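You operate a simulated robot arm through the tools that you are given. There is no shell and no other tool.

You run a simulated robot arm. Do the job below in one go: nothing can be reset, and whatever is moved stays where it is left.

## Task
Put things in order on the counter. At the end: the white fine filter stands on top of the black weight; the white fuse from the counter stands where the green reel stood; the green reel stands where the white fine filter stood; the clear tube stands where the white fuse stood; whatever was shut is shut again. Leave all else as you found it, and nothing knocked over.

Only the result counts: the job must be done as asked and must still hold three seconds after the hand-in. Knocking over, shifting, dropping, spilling or breaking anything else fails it.

## Robot
A 6-joint arm with a two-finger parallel gripper, fixed in place. Base frame: the origin is at the foot of the arm, x ahead of it, y to its left, z up; the work surface is at about z = 0. Readings come in cm, degrees, newtons and seconds.
With the tool pointing down near the work surface it reaches from about 14 to 58 cm from the base axis. Its first joint turns from -66.0 to 66.0 degrees. Payload 2.1 kg.
Tool frame: the origin (TCP) lies between the finger pads and is the grasp point; the fingertips stand 3 cm ahead of it; z points along the fingers, y is the line along which they close. The gripper opens to 9.4 cm. The fingers are 2.8 cm wide and 1 cm thick; the gripper's body (5 by 9.6 cm) begins 5.5 cm behind the TCP.
Orientation is that of the tool frame in the base frame, as [roll, pitch, yaw] about the fixed x, y, z axes, in that order (R = Rz(yaw) Ry(pitch) Rx(roll)). With the fingers straight down and closing along the base's y, the tool's x points along the base's -x, its y along +y and its z along -z.

## Interface
- The arm moves only by the tool play_rows. Its arguments are lists of equal length, an entry for each row: "dp": the shift along the tool's x, y, z in cm, a list of three; "rot": the turn, a rotation vector about the tool's x, y, z in degrees, a list of three. In form: {"dp": [[tx, ty, tz], ...], "rot": [[wx, wy, wz], ...]}. A call has 1 to 20 rows; each row shifts and turns the commanded pose from where the row before left it, along the tool's axes as they then stand. "hand" is the gripper command, from -1 (shut) to 1 (fully open), values between in proportion, set as the call begins (left out, the last holds). Rows are played at 5 a second. More than 5 cm and 8.6 degrees between two rows, or a gripper value outside its range, and nothing of the call is played. Where a pose cannot be reached the arm comes as near as it can. A force on the tool above 40 N (or 10 N above the force at the start of the call, whichever is more), or a blocked arm, ends the call early, and 0.2 s more pass. The fingers move at their own pace (about 7.2 cm/s each) and stop on an object; they squeeze with about 44 N. The grip force told is the motor's: it shows also when the fingers shut on nothing. Time passes only in rows, and 0.2 s behind the last, so rows that do not move let the fingers close. The reply holds the time, the measured pose of the TCP, the force on the tool along the base axes, the opening and the grip force, in the units named above and with some noise, with the torque about the TCP (base axes, N m) and any sound that the robot's microphone picked up.
- Cameras (640 x 400 px; columns grow to the right, rows downward): "scene" is fixed at [6.16, -36.88, 49.29]; the picture's right is [0.73, -0.69, 0.00], its down [-0.41, -0.43, -0.80] and it looks along [0.55, 0.58, -0.60] (base axes); focal length 231 px, centre (320, 200). "wrist" rides on the gripper at [7.6, 1.4, -10.3] in the tool frame; the picture's right is [-0.18, 0.98, 0.00], its down [-0.75, -0.14, -0.64] and it looks along [-0.63, -0.12, 0.77] (tool axes); focal length 243 px, centre (320, 200). There is no depth. A picture from a camera that has moved, and an enlarged one, comes with that camera's place and axes in the base frame and with its lens. The place of the scene camera against the robot may be out by one fixed shift of up to 1.8 cm in any direction.
- camera(camera): a new picture of that camera. The clock stands still meanwhile.
- enlarge(camera, box): a new picture of the part [left, top, right, bottom] of that camera's present view, enlarged. The clock stands still meanwhile.
- hand_in(): hands the job in; it is judged then, once.

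Places have to be worked out from the pictures, the camera data and where the tool is seen. Open the gripper and draw the arm clear of the work before you hand the job in, unless the task says otherwise.

The tools are called after "Call:" as a command line: name --argument value ..., lists and objects as JSON in quotes. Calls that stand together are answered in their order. play_rows: Moves the arm, as the interface text tells. Its arguments: {"type":"object","properties":{"dp":{"type":"array"},"rot":{"type":"array"},"hand":{"type":"number"}},"required":["dp","rot"]} The other tools are called the same way: camera (camera) takes a picture; enlarge (camera, box) takes an enlarged picture of a part of a camera's view; hand_in () hands the job in.

At the start:

```text
clock: 0.0
position: [35.19, -4.87, 31.08]
tcp_rot: [180.0, 0.1, -180.0]
wrist_force: [0.0, 0.8, 0.7]
ft_torque: [0.01, 0.04, 0.0]
opening: 9.43
grip_force: 0.1
```

scene: 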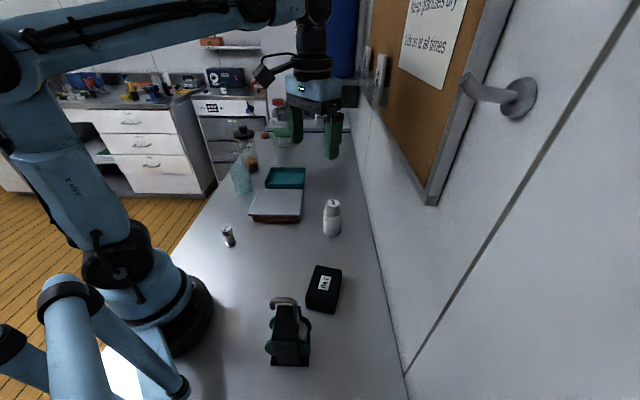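
wrist: 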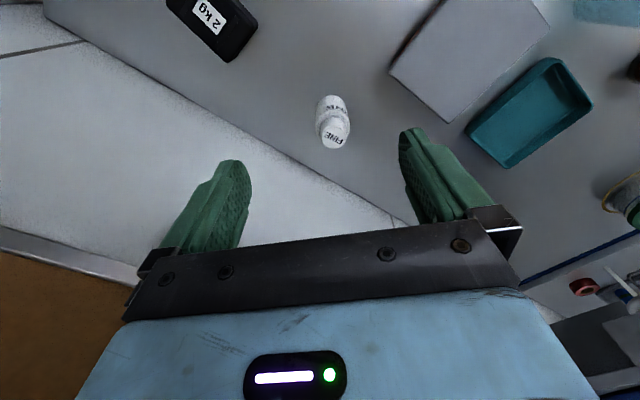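

I start by looking closer at the scene from both cameras to find all the things named.

Call:
enlarge --camera "scene" --box '[200, 120, 400, 245]'

Call:
enlarge --camera "scene" --box '[200, 240, 400, 365]'

Call:
enlarge --camera "wrist" --box '[320, 0, 640, 200]'

```text
3.20 times, centred on (300, 182) of scene
camera zoom: at [6.16, -36.88, 49.29], right [0.73, -0.69, 0.0], down [-0.41, -0.43, -0.8], along [0.55, 0.58, -0.6], focal length 740 px, centre (384, 256)
```

zoom: 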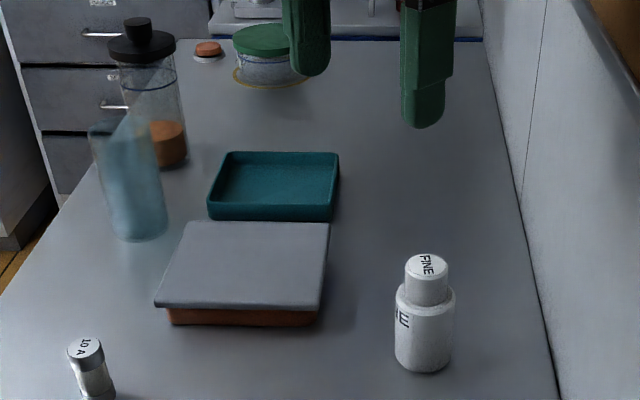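

```text
3.20 times, centred on (300, 302) of scene
camera zoom: at [6.16, -36.88, 49.29], right [0.73, -0.69, 0.0], down [-0.41, -0.43, -0.8], along [0.55, 0.58, -0.6], focal length 740 px, centre (384, -128)
```

zoom: 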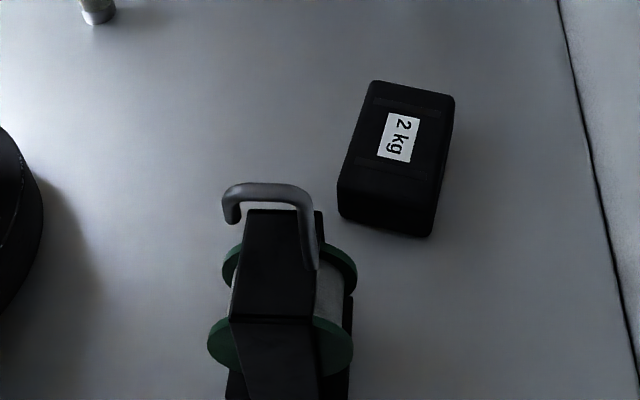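

```text
2.00 times, centred on (480, 100) of wrist
camera zoom: at [27.6, -3.26, 41.2], right [0.18, 0.98, 0.0], down [0.75, -0.14, 0.64], along [0.63, -0.12, -0.77], focal length 485 px, centre (0, 400)
```

zoom: 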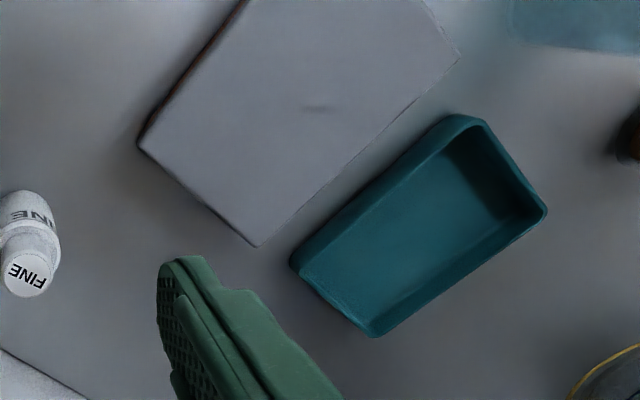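

The box with the grey lid is probably what is shut and may hold the clear tube. The green reel seems to be caught with some black thing with a hook, so I zoom in on that and on other details.

Call:
enlarge --camera "scene" --box '[250, 285, 330, 375]'

Call:
enlarge --camera "scene" --box '[210, 175, 310, 255]'

Call:
enlarge --camera "scene" --box '[340, 40, 420, 110]'

Call:
camera --camera "wrist"

```text
4.44 times, centred on (290, 330) of scene
camera zoom: at [6.16, -36.88, 49.29], right [0.73, -0.69, 0.0], down [-0.41, -0.43, -0.8], along [0.55, 0.58, -0.6], focal length 1028 px, centre (453, -378)
```

zoom: 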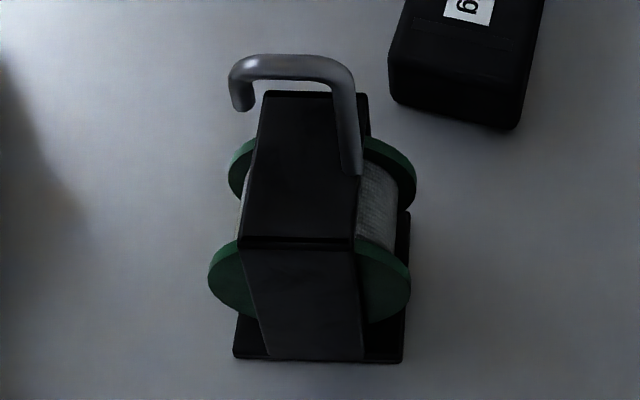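

```text
5.00 times, centred on (260, 215) of scene
camera zoom: at [6.16, -36.88, 49.29], right [0.73, -0.69, 0.0], down [-0.41, -0.43, -0.8], along [0.55, 0.58, -0.6], focal length 1157 px, centre (620, 125)
```

zoom: 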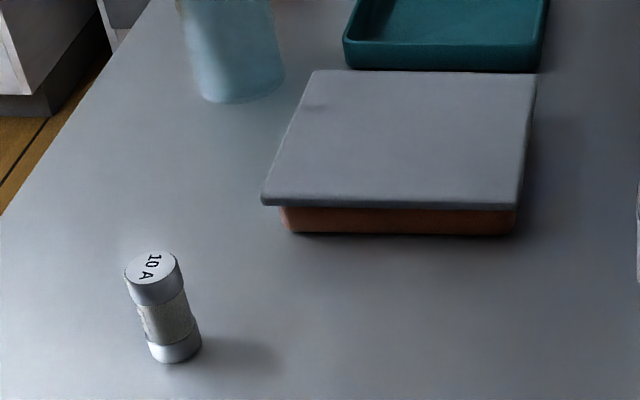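

```text
5.71 times, centred on (380, 75) of scene
camera zoom: at [6.16, -36.88, 49.29], right [0.73, -0.69, 0.0], down [-0.41, -0.43, -0.8], along [0.55, 0.58, -0.6], focal length 1322 px, centre (-23, 914)
```

zoom: 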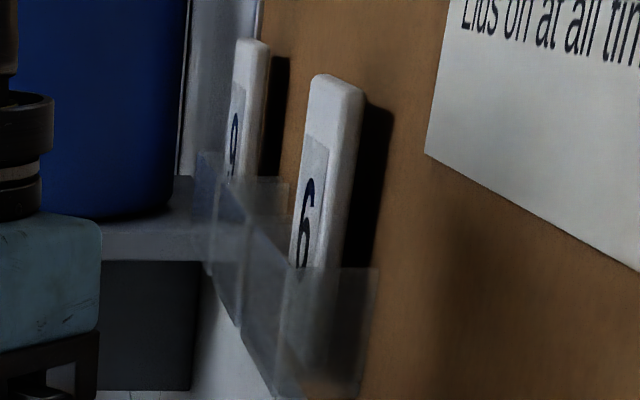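

```text
taken
camera wrist: at [27.6, -3.26, 41.2], right [0.18, 0.98, 0.0], down [0.75, -0.14, 0.64], along [0.63, -0.12, -0.77], focal length 243 px, centre (320, 200)
```

wrist: 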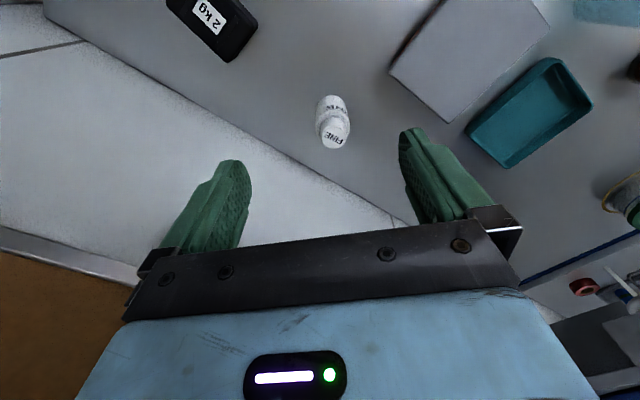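

The reel appears to be a unit with a black bracket, base plate and hook. I move the arm at height to look at the box, the fuse and the things on the left with the wrist camera.

Call:
play_rows --dp '[[1.5, 3.5, 0], [1.5, 3.5, 0], [1.5, 3.5, 0], [1.5, 3.5, 0], [1.5, 3.5, 0], [0, 0, 0]]' --rot '[[0, 0, 0], [0, 0, 0], [0, 0, 0], [0, 0, 0], [0, 0, 0], [0, 0, 0]]' --hand 1

Call:
camera --camera "wrist"

Call:
camera --camera "scene"

```text
clock: 1.4
position: [27.8, 12.77, 31.09]
tcp_rot: [180.0, 0.1, -180.0]
wrist_force: [1.0, 1.1, 0.3]
ft_torque: [0.01, 0.01, -0.01]
opening: 9.41
grip_force: 0.0
```

```text
taken
camera wrist: at [20.19, 14.31, 41.17], right [0.18, 0.98, 0.0], down [0.75, -0.14, 0.64], along [0.63, -0.12, -0.77], focal length 243 px, centre (320, 200)
```

wrist: 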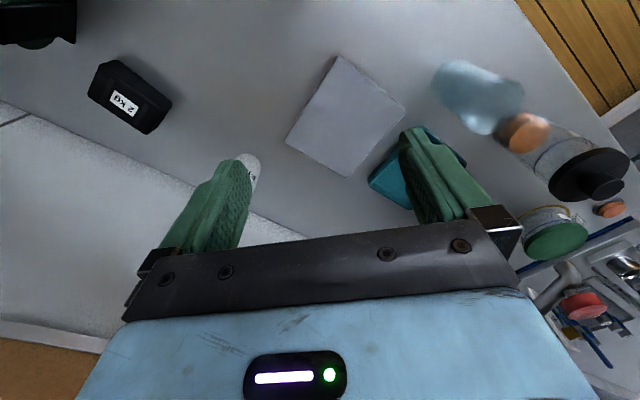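

```text
taken
```

scene: 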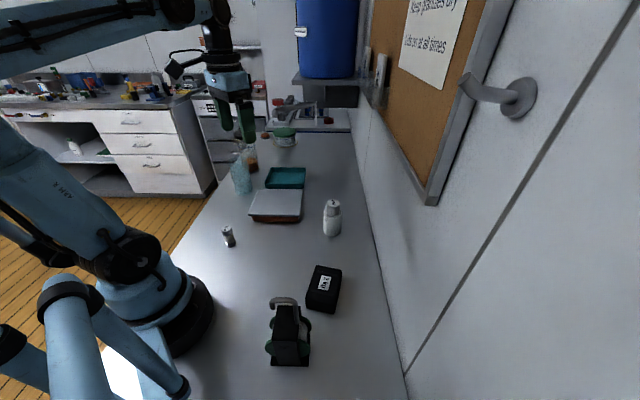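

The lid measures roughly 12 x 14.6 cm, centred at about (36, 15) and turned about 45°. I enlarge the lid and the glassware to see what the tube could be.

Call:
enlarge --camera "wrist" --box '[270, 40, 430, 190]'

Call:
enlarge --camera "wrist" --box '[420, 40, 640, 260]'

Call:
enlarge --camera "scene" --box '[210, 110, 330, 230]'

Call:
enlarge --camera "wrist" --box '[0, 0, 190, 140]'

```text
2.67 times, centred on (350, 115) of wrist
camera zoom: at [20.19, 14.31, 41.17], right [0.18, 0.98, 0.0], down [0.75, -0.14, 0.64], along [0.63, -0.12, -0.77], focal length 647 px, centre (240, 427)
```

zoom: 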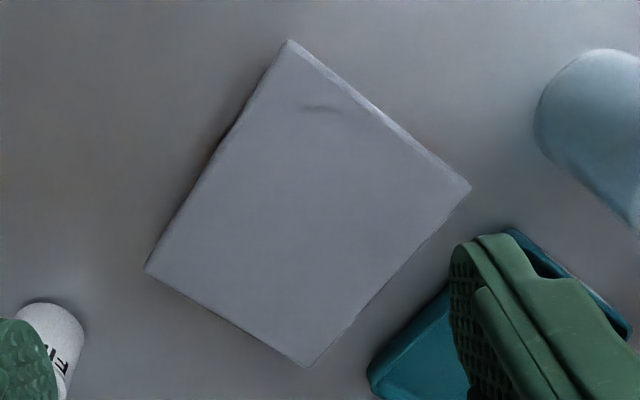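

```text
1.82 times, centred on (530, 150) of wrist
camera zoom: at [20.19, 14.31, 41.17], right [0.18, 0.98, 0.0], down [0.75, -0.14, 0.64], along [0.63, -0.12, -0.77], focal length 441 px, centre (-62, 291)
```

zoom: 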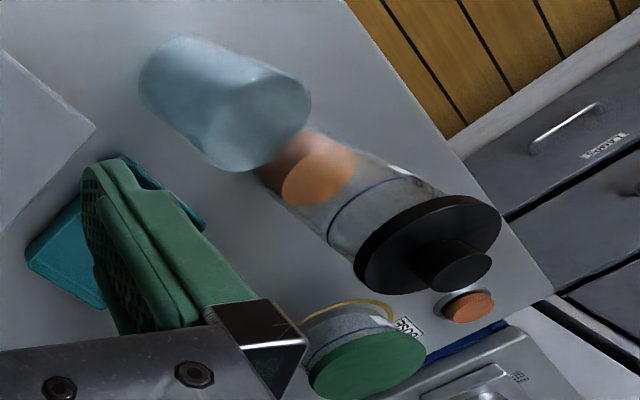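

```text
3.33 times, centred on (270, 170) of scene
camera zoom: at [6.16, -36.88, 49.29], right [0.73, -0.69, 0.0], down [-0.41, -0.43, -0.8], along [0.55, 0.58, -0.6], focal length 771 px, centre (487, 300)
```

zoom: 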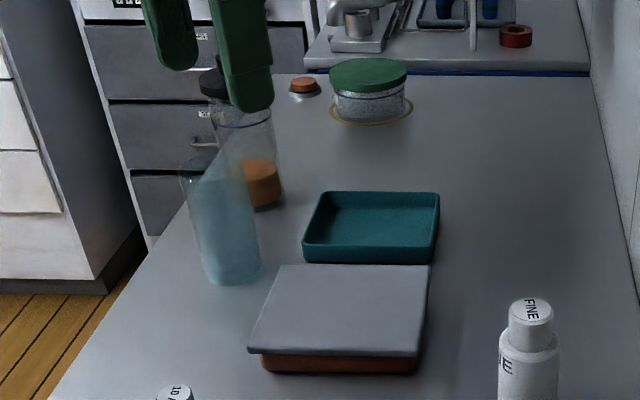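

```text
2.86 times, centred on (95, 70) of wrist
camera zoom: at [20.19, 14.31, 41.17], right [0.18, 0.98, 0.0], down [0.75, -0.14, 0.64], along [0.63, -0.12, -0.77], focal length 693 px, centre (963, 571)
```

zoom: 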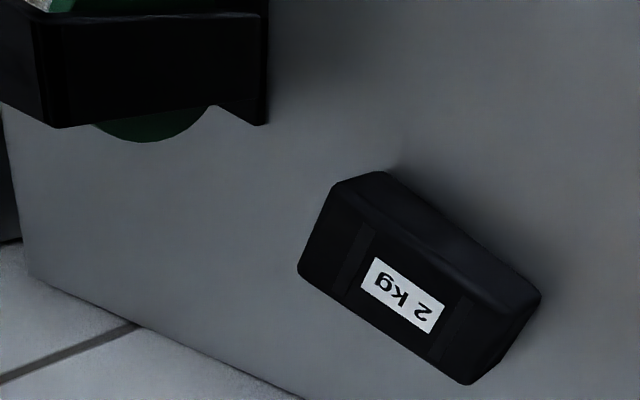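

The lid is too wide (12 cm) to span with the gripper, so it needs an edge grip or a push later. Next I look at the reel and the weight from above by moving the arm over to the right side.

Call:
play_rows --dp '[[1.0, -4.0, 0], [1.0, -4.0, 0], [1.0, -4.0, 0], [1.0, -4.0, 0], [1.0, -4.0, 0], [1.0, -4.0, 0], [1.0, -4.0, 0], [1.0, -4.0, 0], [0, 0, 0]]' --rot '[[0, 0, 0], [0, 0, 0], [0, 0, 0], [0, 0, 0], [0, 0, 0], [0, 0, 0], [0, 0, 0], [0, 0, 0], [0, 0, 0]]'

Call:
camera --camera "wrist"

Call:
camera --camera "scene"

```text
clock: 3.4
position: [19.73, -19.28, 30.9]
tcp_rot: [-180.0, 0.1, 179.9]
wrist_force: [-0.4, -0.4, 0.0]
ft_torque: [0.01, -0.02, 0.02]
opening: 9.39
grip_force: 0.1
```

```text
taken
camera wrist: at [12.14, -17.83, 41.1], right [0.18, 0.98, 0.0], down [0.75, -0.14, 0.64], along [0.63, -0.12, -0.77], focal length 243 px, centre (320, 200)
```

wrist: 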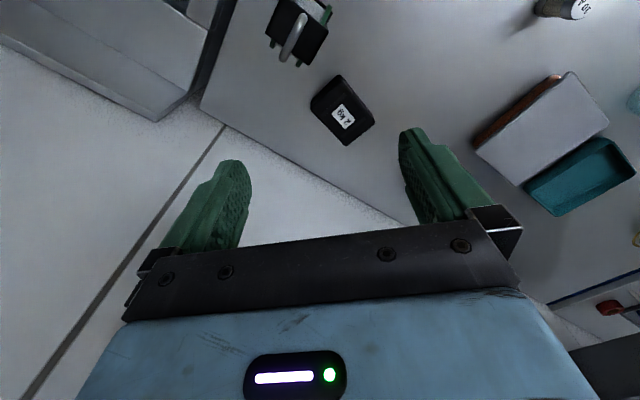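

```text
taken
```

scene: 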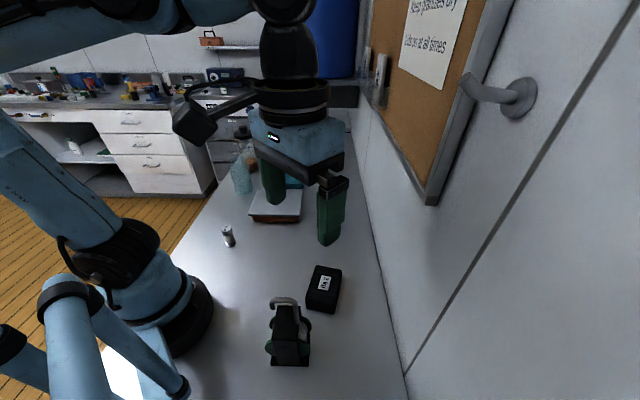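

The reel sits at the top edge of this view. I shift left and yaw the tool so the camera looks along -y at the reel.

Call:
play_rows --dp '[[0, 4, 0], [0, 4, 0], [0, 0, 0], [0, 0, 0], [0, 0, 0], [0, 0, 0], [0, 0, 0], [0, 0, 0], [0, 0, 0], [0, 0, 0], [0, 0, 0], [0, 0, 0]]' --rot '[[0, 0, 0], [0, 0, 0], [0, 0, 8], [0, 0, 8], [0, 0, 8], [0, 0, 8], [0, 0, 8], [0, 0, 8], [0, 0, 8], [0, 0, 8], [0, 0, 8], [0, 0, 0]]'

Call:
camera --camera "wrist"

```text
clock: 6.0
position: [19.73, -11.28, 30.89]
tcp_rot: [179.8, 0.0, 107.9]
wrist_force: [-0.4, -0.7, 0.1]
ft_torque: [-0.01, 0.0, 0.0]
opening: 9.4
grip_force: 0.0
```

```text
taken
camera wrist: at [18.7, -3.5, 41.16], right [0.99, 0.13, 0.0], down [0.1, -0.76, 0.64], along [0.08, -0.64, -0.77], focal length 243 px, centre (320, 200)
```

wrist: 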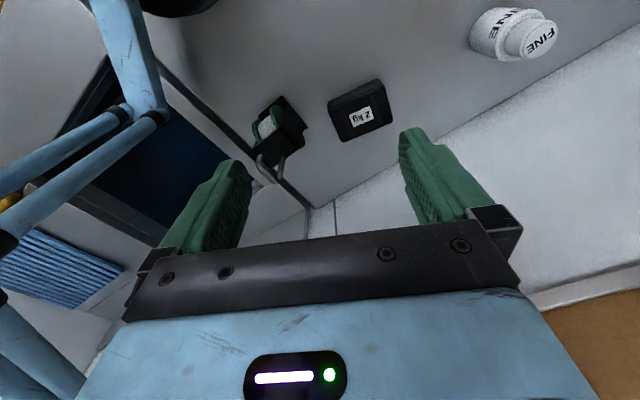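

The reel is visible now; I enlarge it and the weight.

Call:
enlarge --camera "wrist" --box '[220, 60, 420, 200]'

Call:
enlarge --camera "wrist" --box '[240, 80, 320, 200]'

Call:
enlarge --camera "wrist" --box '[440, 0, 580, 90]'

```text
2.86 times, centred on (320, 130) of wrist
camera zoom: at [18.7, -3.5, 41.16], right [0.99, 0.13, 0.0], down [0.1, -0.76, 0.64], along [0.08, -0.64, -0.77], focal length 693 px, centre (320, 400)
```

zoom: 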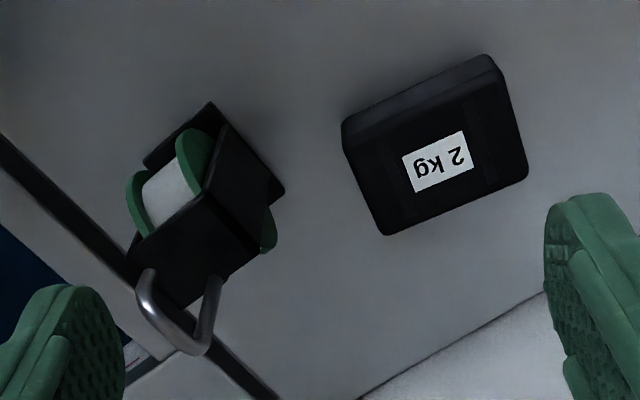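

```text
3.33 times, centred on (280, 140) of wrist
camera zoom: at [18.7, -3.5, 41.16], right [0.99, 0.13, 0.0], down [0.1, -0.76, 0.64], along [0.08, -0.64, -0.77], focal length 809 px, centre (453, 400)
```

zoom: 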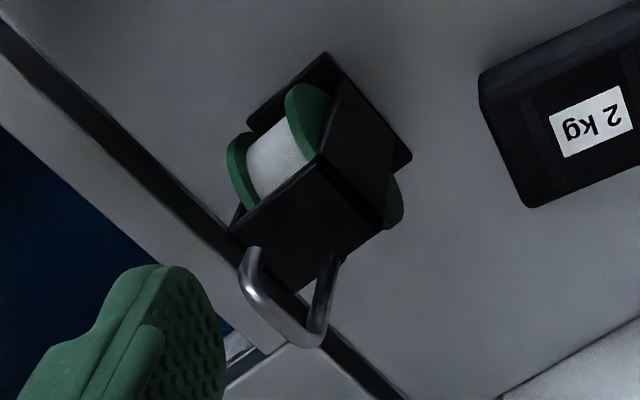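

```text
4.44 times, centred on (510, 45) of wrist
camera zoom: at [18.7, -3.5, 41.16], right [0.99, 0.13, 0.0], down [0.1, -0.76, 0.64], along [0.08, -0.64, -0.77], focal length 1078 px, centre (-524, 889)
```

zoom: 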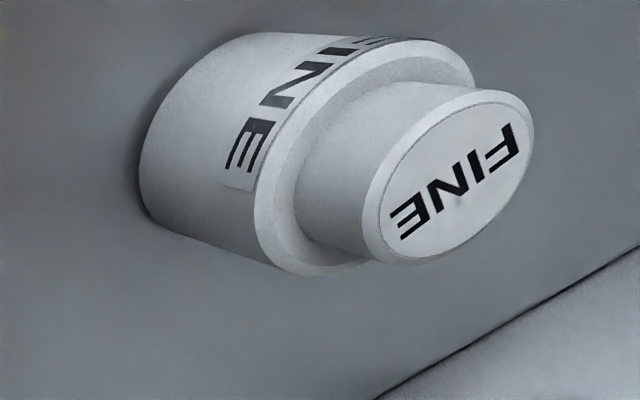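

The reel is a unit: base plate at about (14.5, -21), turned 45°, top plate near z = 9.7, and a cane-like steel hook whose bar runs NW-SE at about z = 16.7. Now I look at the lidded box from a low angle, turning the camera heading to 45°.

Call:
play_rows --dp '[[2.93, 1.48, 0], [2.93, 1.48, 0], [2.93, 1.48, 0], [2.93, 1.48, 0], [0, 0, 0], [0, 0, 0], [0, 0, 0], [0, 0, 0], [0, 0, 0], [0, 0, 0], [0, 0, 0], [0, 0, 0], [0, 0, 0], [0, 0, 0], [0, 0, 0], [0, 0, 0], [0, 0, 0], [0, 0, 0]]' --rot '[[0, 0, 0], [0, 0, 0], [0, 0, 0], [0, 0, 0], [0, 0, -8.36], [0, 0, -8.36], [0, 0, -8.36], [0, 0, -8.36], [0, 0, -8.36], [0, 0, -8.36], [0, 0, -8.36], [0, 0, -8.36], [0, 0, -8.36], [0, 0, -8.36], [0, 0, -8.36], [0, 0, -8.36], [0, 0, -8.36], [0, 0, -8.36]]'

Call:
camera --camera "wrist"

```text
clock: 9.8
position: [21.56, 1.63, 31.1]
tcp_rot: [-179.9, 0.0, -134.7]
wrist_force: [0.2, 0.1, -0.4]
ft_torque: [0.0, 0.02, 0.02]
opening: 9.41
grip_force: 0.0
```

```text
taken
camera wrist: at [15.34, -2.62, 41.18], right [-0.57, 0.82, 0.0], down [0.63, 0.43, 0.64], along [0.53, 0.36, -0.77], focal length 243 px, centre (320, 200)
```

wrist: 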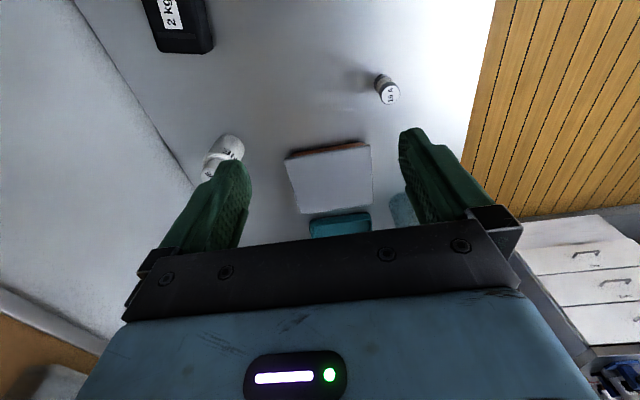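

The fuse stands at about (18.5, 11.7). Now I tilt and lower the camera to look at the near side of the box from a flat angle.

Call:
play_rows --dp '[[0, 0, 0], [0, 0, 0], [0, 0, 0], [1.71, 0, 3.84], [1.71, 0, 3.84], [1.71, 0, 3.84], [1.71, 0, 3.84], [1.71, 0, 3.84], [0, 0, 0]]' --rot '[[0, -8, 0], [0, -8, 0], [0, -8, 0], [0, 0, 0], [0, 0, 0], [0, 0, 0], [0, 0, 0], [0, 0, 0], [0, 0, 0]]'

Call:
camera --camera "wrist"

Call:
enlarge --camera "wrist" --box '[230, 60, 430, 200]'

```text
clock: 11.8
position: [21.68, 1.76, 9.93]
tcp_rot: [-180.0, 24.2, -135.0]
wrist_force: [0.2, 0.0, -0.1]
ft_torque: [0.01, 0.0, 0.01]
opening: 9.38
grip_force: 0.0
```

```text
taken
camera wrist: at [12.82, -4.98, 16.08], right [-0.58, 0.81, 0.07], down [0.4, 0.2, 0.89], along [0.71, 0.55, -0.44], focal length 243 px, centre (320, 200)
```

wrist: 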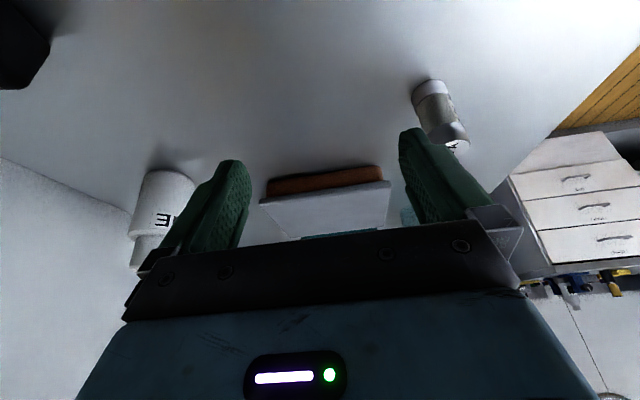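

```text
2.86 times, centred on (330, 130) of wrist
camera zoom: at [12.82, -4.98, 16.08], right [-0.58, 0.81, 0.07], down [0.4, 0.2, 0.89], along [0.71, 0.55, -0.44], focal length 693 px, centre (291, 400)
```

zoom: 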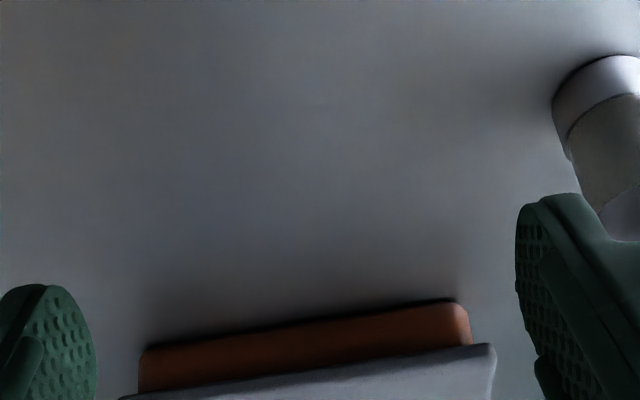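

I zoom in on the box edge itself.

Call:
enlarge --camera "wrist" --box '[250, 155, 400, 245]'

Call:
enlarge --camera "wrist" --box '[350, 70, 480, 160]'

Call:
enlarge --camera "wrist" --box '[110, 140, 250, 270]'

```text
4.27 times, centred on (325, 200) of wrist
camera zoom: at [12.82, -4.98, 16.08], right [-0.58, 0.81, 0.07], down [0.4, 0.2, 0.89], along [0.71, 0.55, -0.44], focal length 1035 px, centre (299, 200)
```

zoom: 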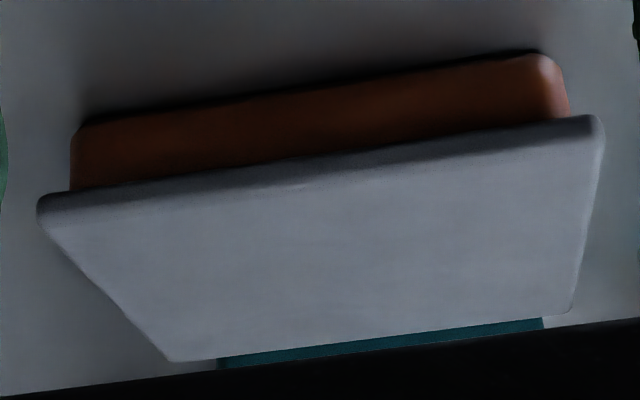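

```text
4.44 times, centred on (415, 115) of wrist
camera zoom: at [12.82, -4.98, 16.08], right [-0.58, 0.81, 0.07], down [0.4, 0.2, 0.89], along [0.71, 0.55, -0.44], focal length 1078 px, centre (-102, 578)
```

zoom: 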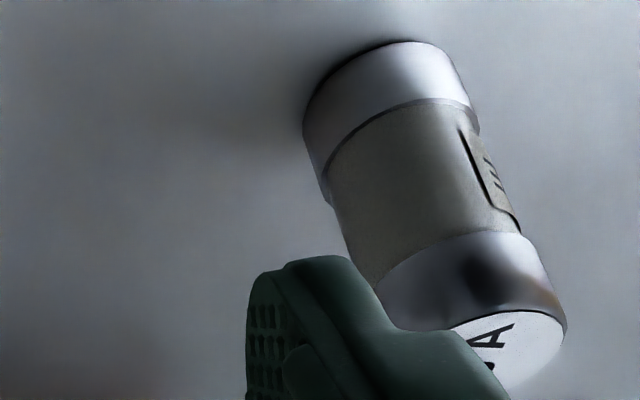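

```text
3.08 times, centred on (180, 205) of wrist
camera zoom: at [12.82, -4.98, 16.08], right [-0.58, 0.81, 0.07], down [0.4, 0.2, 0.89], along [0.71, 0.55, -0.44], focal length 746 px, centre (751, 185)
```

zoom: 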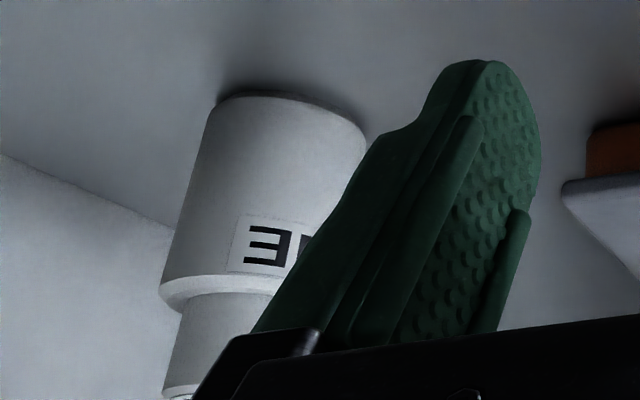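

The lid is a flat slab with about 0.7 cm overhang all around, underside near z = 2.6. I will come back to it; first I go over to the filter for a precise view of it, with the tool vertical again.

Call:
play_rows --dp '[[-1.63, 0, -3.65], [-1.63, 0, -3.65], [-1.63, 0, -3.65], [-1.63, 0, -3.65], [0, 0, 0], [0, 0, 0], [0, 0, 0], [0, 0, 0], [0, 0, 0], [0, 0, 0], [0, 0, 0], [0, 0, 0], [0, 0, 0], [-3.1, -1.5, 0], [-3.1, -1.5, 0], [-3.1, -1.5, 0], [-3.1, -1.5, 0], [0, 0, 3], [0, 0, 3], [0, 0, 0]]' --rot '[[0, 0, 0], [0, 0, 0], [0, 0, 0], [0, 0, 0], [0, 8, 0], [0, 8, 0], [0, 8, 0], [0, 0, 7.5], [0, 0, 7.5], [0, 0, 7.5], [0, 0, 7.5], [0, 0, 7.5], [0, 0, 7.5], [0, 0, 0], [0, 0, 0], [0, 0, 0], [0, 0, 0], [0, 0, 0], [0, 0, 0], [0, 0, 0]]'

Call:
camera --camera "wrist"

Call:
enlarge --camera "wrist" --box '[250, 60, 410, 220]'

```text
clock: 16.0
position: [34.13, -4.31, 19.71]
tcp_rot: [-180.0, 0.2, 180.0]
wrist_force: [-0.4, 0.0, -0.6]
ft_torque: [0.04, 0.02, 0.03]
opening: 9.39
grip_force: 0.0
```

```text
taken
camera wrist: at [26.59, -2.73, 29.95], right [0.18, 0.98, 0.0], down [0.75, -0.14, 0.64], along [0.63, -0.12, -0.77], focal length 243 px, centre (320, 200)
```

wrist: 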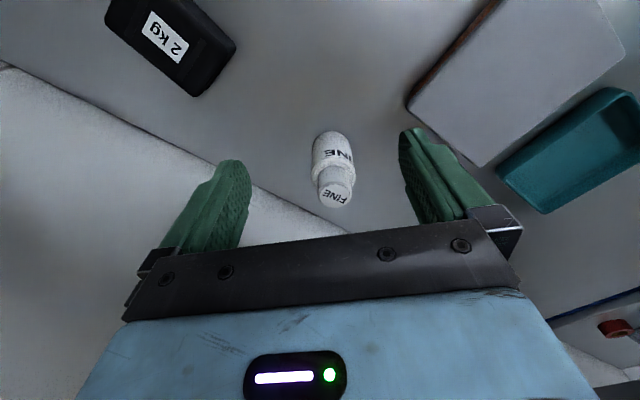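

```text
2.50 times, centred on (330, 140) of wrist
camera zoom: at [26.59, -2.73, 29.95], right [0.18, 0.98, 0.0], down [0.75, -0.14, 0.64], along [0.63, -0.12, -0.77], focal length 606 px, centre (295, 350)
```

zoom: 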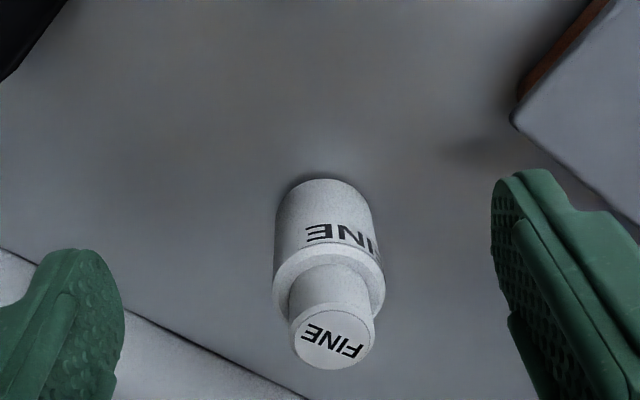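

The filter centre is at about (42.5, -4.1): body 5.1 cm wide up to z = 6.5, cap to z = 10. Now I get a precise view of the weight.

Call:
play_rows --dp '[[2.03, -3.17, 0], [2.03, -3.17, 0], [2.03, -3.17, 0], [2.03, -3.17, 0], [0, 0, 0]]' --rot '[[0, 0, 0], [0, 0, 0], [0, 0, 0], [0, 0, 0], [0, 0, 0]]'

Call:
camera --camera "wrist"

Call:
enlarge --camera "wrist" --box '[220, 0, 420, 160]'

```text
clock: 17.2
position: [26.13, -17.05, 19.77]
tcp_rot: [180.0, 0.2, -179.9]
wrist_force: [0.1, 1.2, 0.3]
ft_torque: [0.01, 0.0, 0.01]
opening: 9.41
grip_force: 0.0
```

```text
taken
camera wrist: at [18.45, -15.44, 29.95], right [0.18, 0.98, 0.0], down [0.75, -0.14, 0.64], along [0.63, -0.12, -0.77], focal length 243 px, centre (320, 200)
```

wrist: 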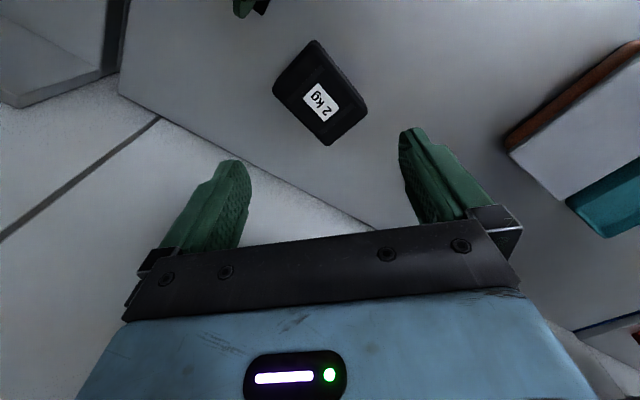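

```text
2.50 times, centred on (320, 80) of wrist
camera zoom: at [18.45, -15.44, 29.95], right [0.18, 0.98, 0.0], down [0.75, -0.14, 0.64], along [0.63, -0.12, -0.77], focal length 606 px, centre (320, 500)
```

zoom: 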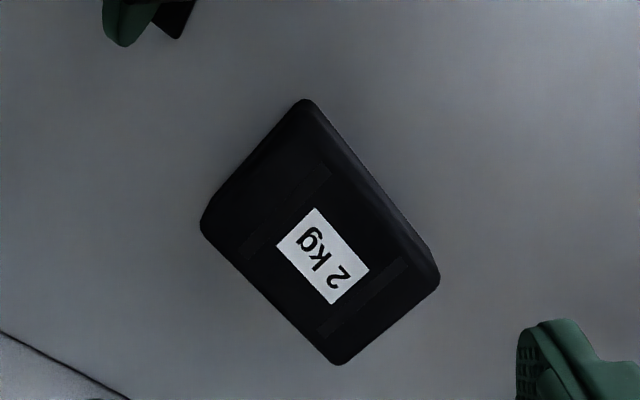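

The weight's top is centred at about (26.6, -16.9) with height about 4.0. I go above the filter now.

Call:
play_rows --dp '[[-3.28, 2.59, 0], [-3.28, 2.59, 0], [-3.28, 2.59, 0], [-3.28, 2.59, 0], [-3.28, 2.59, 0], [0, 0, 2.5], [0, 0, 0]]' --rot '[[0, 0, 0], [0, 0, 0], [0, 0, 0], [0, 0, 0], [0, 0, 0], [0, 0, 0], [0, 0, 0]]'

Call:
camera --camera "wrist"

Call:
camera --camera "scene"

```text
clock: 18.8
position: [42.5, -4.03, 17.49]
tcp_rot: [180.0, 0.2, -180.0]
wrist_force: [0.6, -0.7, -1.1]
ft_torque: [-0.04, -0.05, 0.0]
opening: 9.39
grip_force: 0.0
```

```text
taken
camera wrist: at [34.82, -2.44, 27.7], right [0.18, 0.98, 0.0], down [0.75, -0.14, 0.64], along [0.63, -0.12, -0.77], focal length 243 px, centre (320, 200)
```

wrist: 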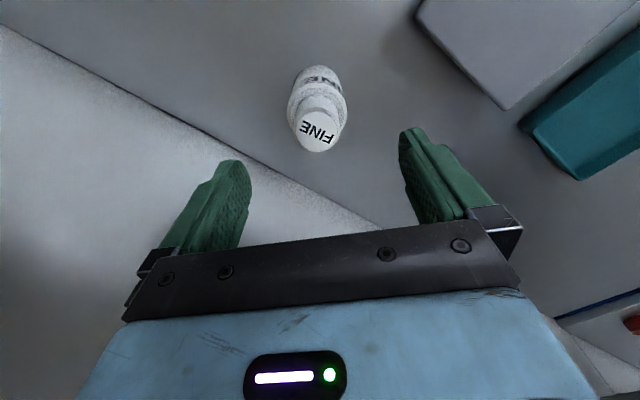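

```text
taken
```

scene: 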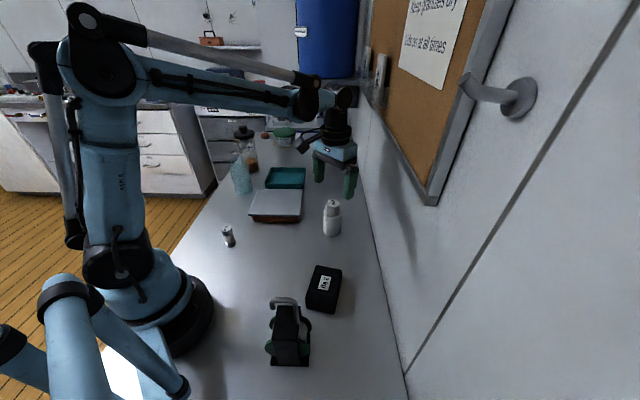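

The cap top re-triangulates to (42.6, -4.1), right under the TCP. I descend to z ≈ 5.5 around the filter body.

Call:
play_rows --dp '[[0, -0.05, 3], [0, 0, 3], [0, 0, 3], [0, 0, 3], [0, 0, 0]]' --rot '[[0, 0, 0], [0, 0, 0], [0, 0, 0], [0, 0, 0], [0, 0, 0]]'

Call:
camera --camera "wrist"

```text
clock: 20.0
position: [42.32, -4.09, 5.42]
tcp_rot: [-179.9, 0.2, 180.0]
wrist_force: [-0.3, -0.6, 0.3]
ft_torque: [0.0, 0.0, -0.04]
opening: 9.41
grip_force: 0.0
```

```text
taken
camera wrist: at [34.73, -2.54, 15.61], right [0.18, 0.98, 0.0], down [0.75, -0.14, 0.64], along [0.63, -0.12, -0.77], focal length 243 px, centre (320, 200)
```

wrist: 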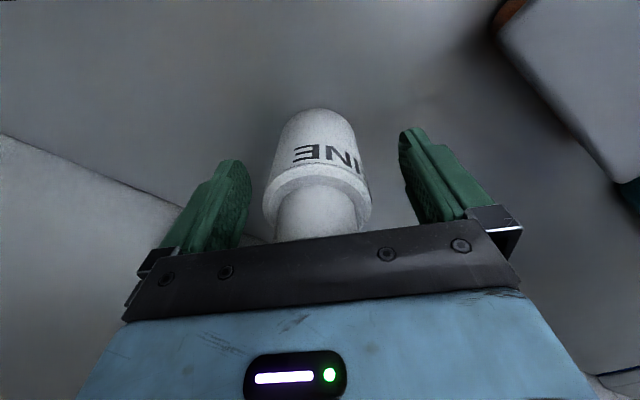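

The filter is centred between the fingers; I close on it.

Call:
play_rows --dp '[[0, 0, 0], [0, 0, 0], [0, 0, 0], [0, 0, 0]]' --rot '[[0, 0, 0], [0, 0, 0], [0, 0, 0], [0, 0, 0]]' --hand -1

```text
clock: 21.0
position: [42.26, -4.1, 5.57]
tcp_rot: [-180.0, 0.1, -180.0]
wrist_force: [0.1, 0.3, 0.1]
ft_torque: [-0.03, 0.02, -0.01]
opening: 5.02
grip_force: 44.1
```

Gripped at 5.0 cm. I lift it and carry it above the weight.

Call:
play_rows --dp '[[0, 0, -2], [0, 0, -4], [0, 0, -4], [3.18, -2.56, 0], [3.18, -2.56, 0], [3.18, -2.56, 0], [3.18, -2.56, 0], [3.18, -2.56, 0], [0, 0, 0], [0, 0, 0]]' --rot '[[0, 0, 0], [0, 0, 0], [0, 0, 0], [0, 0, 0], [0, 0, 0], [0, 0, 0], [0, 0, 0], [0, 0, 0], [0, 0, 0], [0, 0, 0]]'

Call:
camera --camera "wrist"

Call:
camera --camera "scene"

```text
clock: 23.2
position: [26.67, -17.03, 15.53]
tcp_rot: [-180.0, 0.1, -180.0]
wrist_force: [1.0, 0.6, -0.7]
ft_torque: [0.0, -0.02, -0.01]
opening: 5.04
grip_force: 43.7
```

```text
taken
camera wrist: at [19.03, -15.44, 25.58], right [0.18, 0.98, 0.0], down [0.75, -0.14, 0.64], along [0.63, -0.12, -0.77], focal length 243 px, centre (320, 200)
```

wrist: 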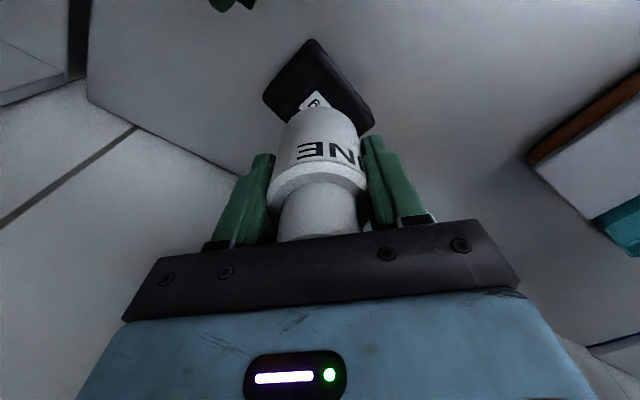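

```text
taken
```

scene: 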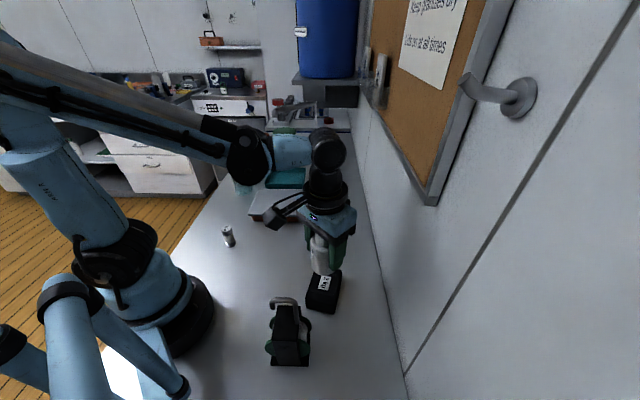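

I correct slightly by (-0.25, +0.1) and lower to just above the weight's top.

Call:
play_rows --dp '[[0.25, 0.1, 1.5], [0, 0, 1.5], [0, 0, 1.5], [0, 0, 0.5], [0, 0, 0]]' --rot '[[0, 0, 0], [0, 0, 0], [0, 0, 0], [0, 0, 0], [0, 0, 0]]'

Call:
camera --camera "wrist"

Call:
enlarge --camera "scene" --box '[270, 190, 390, 320]'

```text
clock: 24.4
position: [26.45, -16.76, 10.49]
tcp_rot: [180.0, 0.1, 180.0]
wrist_force: [0.4, 0.7, -0.7]
ft_torque: [-0.02, -0.03, -0.01]
opening: 5.01
grip_force: 44.1
```

```text
taken
camera wrist: at [18.71, -15.34, 20.64], right [0.18, 0.98, 0.0], down [0.75, -0.14, 0.64], along [0.63, -0.12, -0.77], focal length 243 px, centre (320, 200)
```

wrist: 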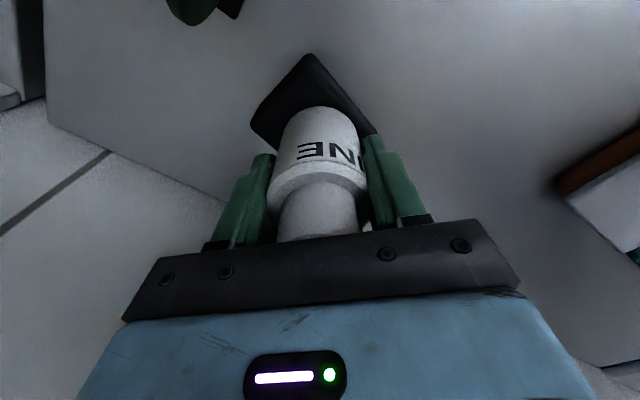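

```text
3.08 times, centred on (330, 255) of scene
camera zoom: at [6.16, -36.88, 49.29], right [0.73, -0.69, 0.0], down [-0.41, -0.43, -0.8], along [0.55, 0.58, -0.6], focal length 712 px, centre (289, 31)
```

zoom: 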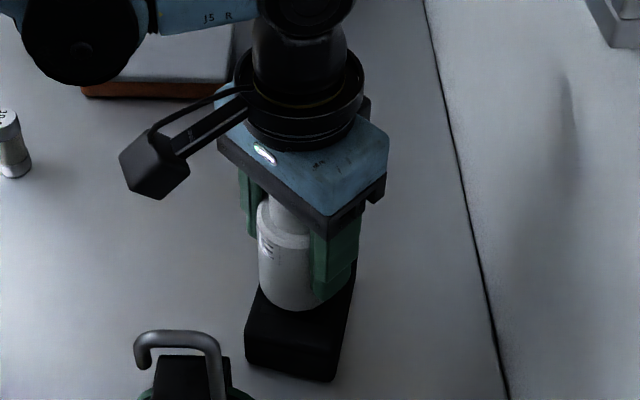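

The filter is above the weight's centre with its foot at about z = 5. I lower in small steps, watching the force.

Call:
play_rows --dp '[[0, -0.1, 0.3], [0, 0, 0.3], [0, 0, 0]]' --rot '[[0, 0, 0], [0, 0, 0], [0, 0, 0]]'

Call:
play_rows --dp '[[0, 0, 0.1], [0, 0, 0.1], [0, 0, 0]]' --rot '[[0, 0, 0], [0, 0, 0], [0, 0, 0]]'

```text
clock: 25.2
position: [26.29, -16.92, 9.81]
tcp_rot: [-180.0, 0.1, -180.0]
wrist_force: [0.3, -0.1, -2.1]
ft_torque: [0.0, -0.03, -0.02]
opening: 5.05
grip_force: 43.9
```

```text
clock: 26.0
position: [26.25, -16.92, 9.61]
tcp_rot: [-180.0, 0.1, -180.0]
wrist_force: [0.8, 0.3, -0.8]
ft_torque: [-0.02, 0.03, 0.0]
opening: 5.05
grip_force: 43.7
```

No contact yet at z = 9.6. I keep lowering in 0.1 cm steps.

Call:
play_rows --dp '[[0, 0, 0.1], [0, 0, 0.1], [0, 0, 0]]' --rot '[[0, 0, 0], [0, 0, 0], [0, 0, 0]]'

Call:
enlarge --camera "scene" --box '[290, 230, 360, 320]'

```text
clock: 26.8
position: [26.09, -16.92, 9.49]
tcp_rot: [-180.0, 0.1, 179.9]
wrist_force: [-0.4, 0.2, -1.2]
ft_torque: [-0.02, 0.01, 0.03]
opening: 5.05
grip_force: 44.2
```

```text
4.44 times, centred on (325, 275) of scene
camera zoom: at [6.16, -36.88, 49.29], right [0.73, -0.69, 0.0], down [-0.41, -0.43, -0.8], along [0.55, 0.58, -0.6], focal length 1028 px, centre (298, -133)
```

zoom: 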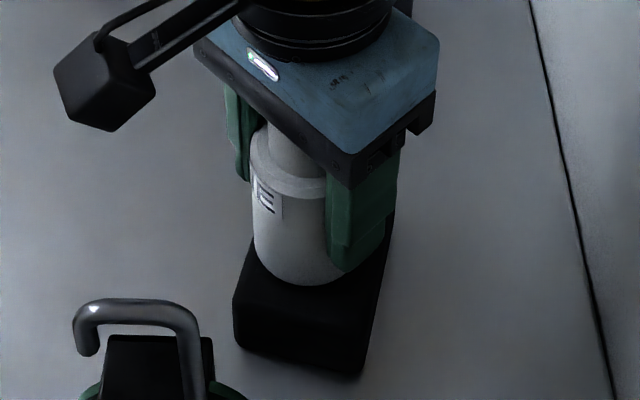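

Still no contact force; I keep going in small steps.

Call:
play_rows --dp '[[-0.1, 0, 0.1], [0, 0, 0.1], [0, 0, 0]]' --rot '[[0, 0, 0], [0, 0, 0], [0, 0, 0]]'

Call:
play_rows --dp '[[0, 0, 0.1], [0, 0, 0.1], [0, 0, 0]]' --rot '[[0, 0, 0], [0, 0, 0], [0, 0, 0]]'

```text
clock: 27.3
position: [26.3, -17.03, 9.38]
tcp_rot: [179.9, -0.2, 179.9]
wrist_force: [-1.4, 1.0, 13.1]
ft_torque: [0.02, -0.23, 0.02]
opening: 5.02
grip_force: 43.9
stopped in row 2: the force on the tool passed its limit at 41 N (the readings are from after the stop); the commanded pose is now the measured one
```

```text
clock: 27.8
position: [26.31, -16.96, 9.27]
tcp_rot: [179.9, -0.3, 179.9]
wrist_force: [-1.0, 1.7, 14.9]
ft_torque: [-0.01, -0.22, 0.0]
opening: 5.03
grip_force: 43.8
stopped in row 2: the force on the tool passed its limit at 42 N (the readings are from after the stop); the commanded pose is now the measured one
```

Contact is made at z ≈ 9.35. I relax the push slightly and then open the gripper.

Call:
play_rows --dp '[[0, 0, -0.1], [0, 0, 0]]' --rot '[[0, 0, 0], [0, 0, 0]]'

Call:
play_rows --dp '[[0, 0, 0], [0, 0, 0], [0, 0, 0], [0, 0, 0]]' --rot '[[0, 0, 0], [0, 0, 0], [0, 0, 0], [0, 0, 0]]' --hand 1

Call:
camera --camera "wrist"

Call:
enlarge --camera "scene" --box '[290, 230, 360, 320]'

```text
clock: 28.4
position: [26.37, -17.09, 9.51]
tcp_rot: [180.0, -0.3, -179.9]
wrist_force: [0.5, 0.0, -0.6]
ft_torque: [0.03, 0.01, 0.0]
opening: 5.03
grip_force: 43.9
```

```text
clock: 29.4
position: [26.21, -17.05, 9.45]
tcp_rot: [179.9, -0.4, 179.9]
wrist_force: [-1.2, -0.2, 0.3]
ft_torque: [-0.01, -0.03, 0.0]
opening: 9.39
grip_force: 0.2
```

```text
taken
camera wrist: at [18.75, -15.42, 19.71], right [0.18, 0.98, 0.0], down [0.76, -0.14, 0.64], along [0.63, -0.12, -0.77], focal length 243 px, centre (320, 200)
```

wrist: 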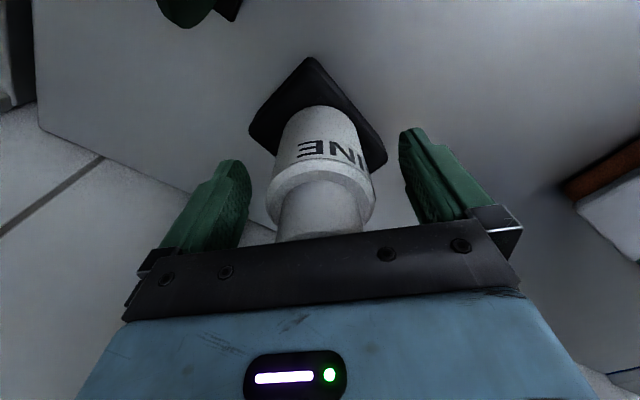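

```text
4.44 times, centred on (325, 275) of scene
camera zoom: at [6.16, -36.88, 49.29], right [0.73, -0.69, 0.0], down [-0.41, -0.43, -0.8], along [0.55, 0.58, -0.6], focal length 1028 px, centre (298, -133)
```

zoom: 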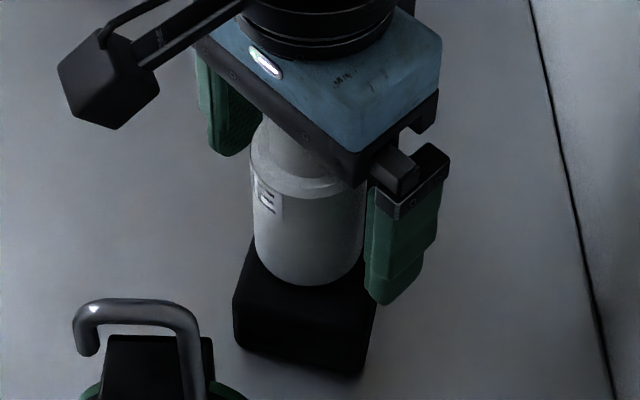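

The filter stands on the weight. I raise straight up and verify from above.

Call:
play_rows --dp '[[0, 0, -1], [0, 0, -3], [0, 0, -4], [0, 0, -4], [0, 0, -2], [0, 0, 0]]' --rot '[[0, 0, 0], [0, 0, 0], [0, 0, 0], [0, 0, 0], [0, 0, 0], [0, 0, 0]]'

Call:
camera --camera "wrist"

Call:
enlarge --camera "scene" --box '[250, 230, 360, 370]'

```text
clock: 30.8
position: [26.36, -16.73, 23.56]
tcp_rot: [179.8, -0.4, -180.0]
wrist_force: [-0.3, 0.3, 0.3]
ft_torque: [0.0, 0.0, -0.03]
opening: 9.39
grip_force: 0.0
```

```text
taken
camera wrist: at [18.82, -15.28, 33.77], right [0.18, 0.98, 0.0], down [0.76, -0.14, 0.64], along [0.63, -0.12, -0.77], focal length 243 px, centre (320, 200)
```

wrist: 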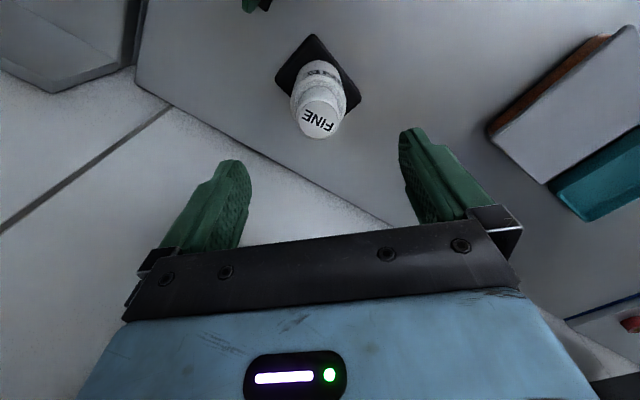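

```text
2.86 times, centred on (305, 300) of scene
camera zoom: at [6.16, -36.88, 49.29], right [0.73, -0.69, 0.0], down [-0.41, -0.43, -0.8], along [0.55, 0.58, -0.6], focal length 661 px, centre (363, -86)
```

zoom: 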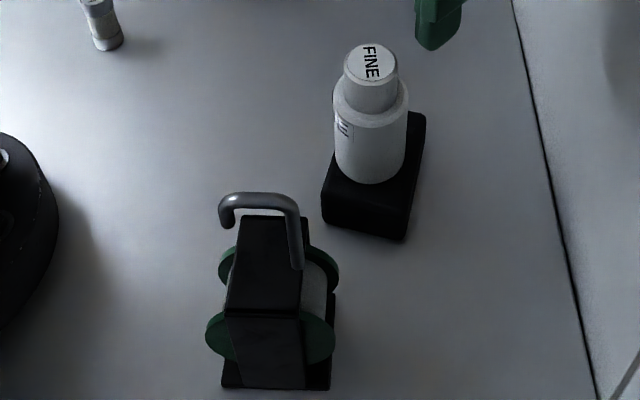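

The filter stands well. Next I go near the reel with heading -45° so that the fingers will close across the hook's bar, and look at the hook.

Call:
play_rows --dp '[[0, 0, -2.5], [3.7, -0.32, 0], [3.7, -0.32, 0], [3.7, -0.32, 0], [3.7, -0.32, 0], [0, 0, 0], [0, 0, 0], [0, 0, 0], [0, 0, 0], [0, 0, 0], [0, 0, 0], [0, 0, 0]]' --rot '[[0, 0, 0], [0, 0, 0], [0, 0, 0], [0, 0, 0], [0, 0, 0], [0, 0, 7.5], [0, 0, 7.5], [0, 0, 7.5], [0, 0, 7.5], [0, 0, 7.5], [0, 0, 7.5], [0, 0, 0]]'

Call:
camera --camera "wrist"

Call:
enlarge --camera "wrist" --box '[240, 60, 420, 240]'

```text
clock: 33.4
position: [11.61, -18.16, 26.06]
tcp_rot: [-179.9, -0.3, 134.9]
wrist_force: [0.1, -0.1, 0.1]
ft_torque: [0.0, 0.01, 0.03]
opening: 9.42
grip_force: 0.0
```

```text
taken
camera wrist: at [7.28, -11.75, 36.23], right [0.83, 0.56, 0.0], down [0.43, -0.63, 0.64], along [0.36, -0.53, -0.77], focal length 243 px, centre (320, 200)
```

wrist: 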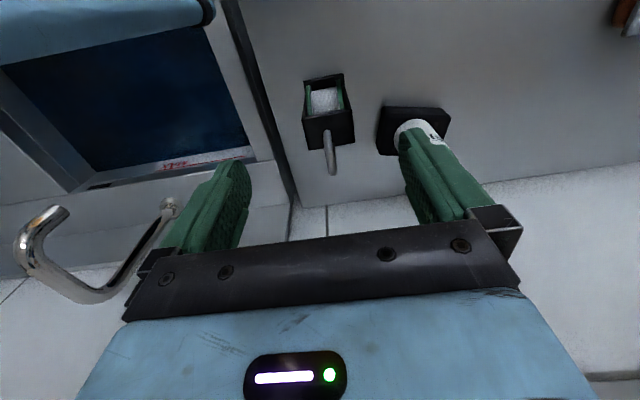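

```text
2.22 times, centred on (330, 150) of wrist
camera zoom: at [7.28, -11.75, 36.23], right [0.83, 0.56, 0.0], down [0.43, -0.63, 0.64], along [0.36, -0.53, -0.77], focal length 539 px, centre (298, 311)
```

zoom: 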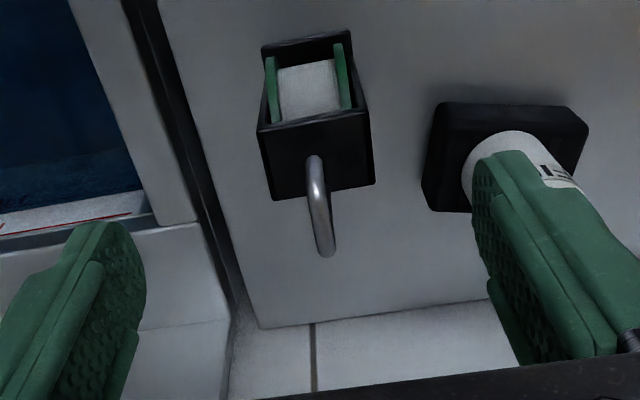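

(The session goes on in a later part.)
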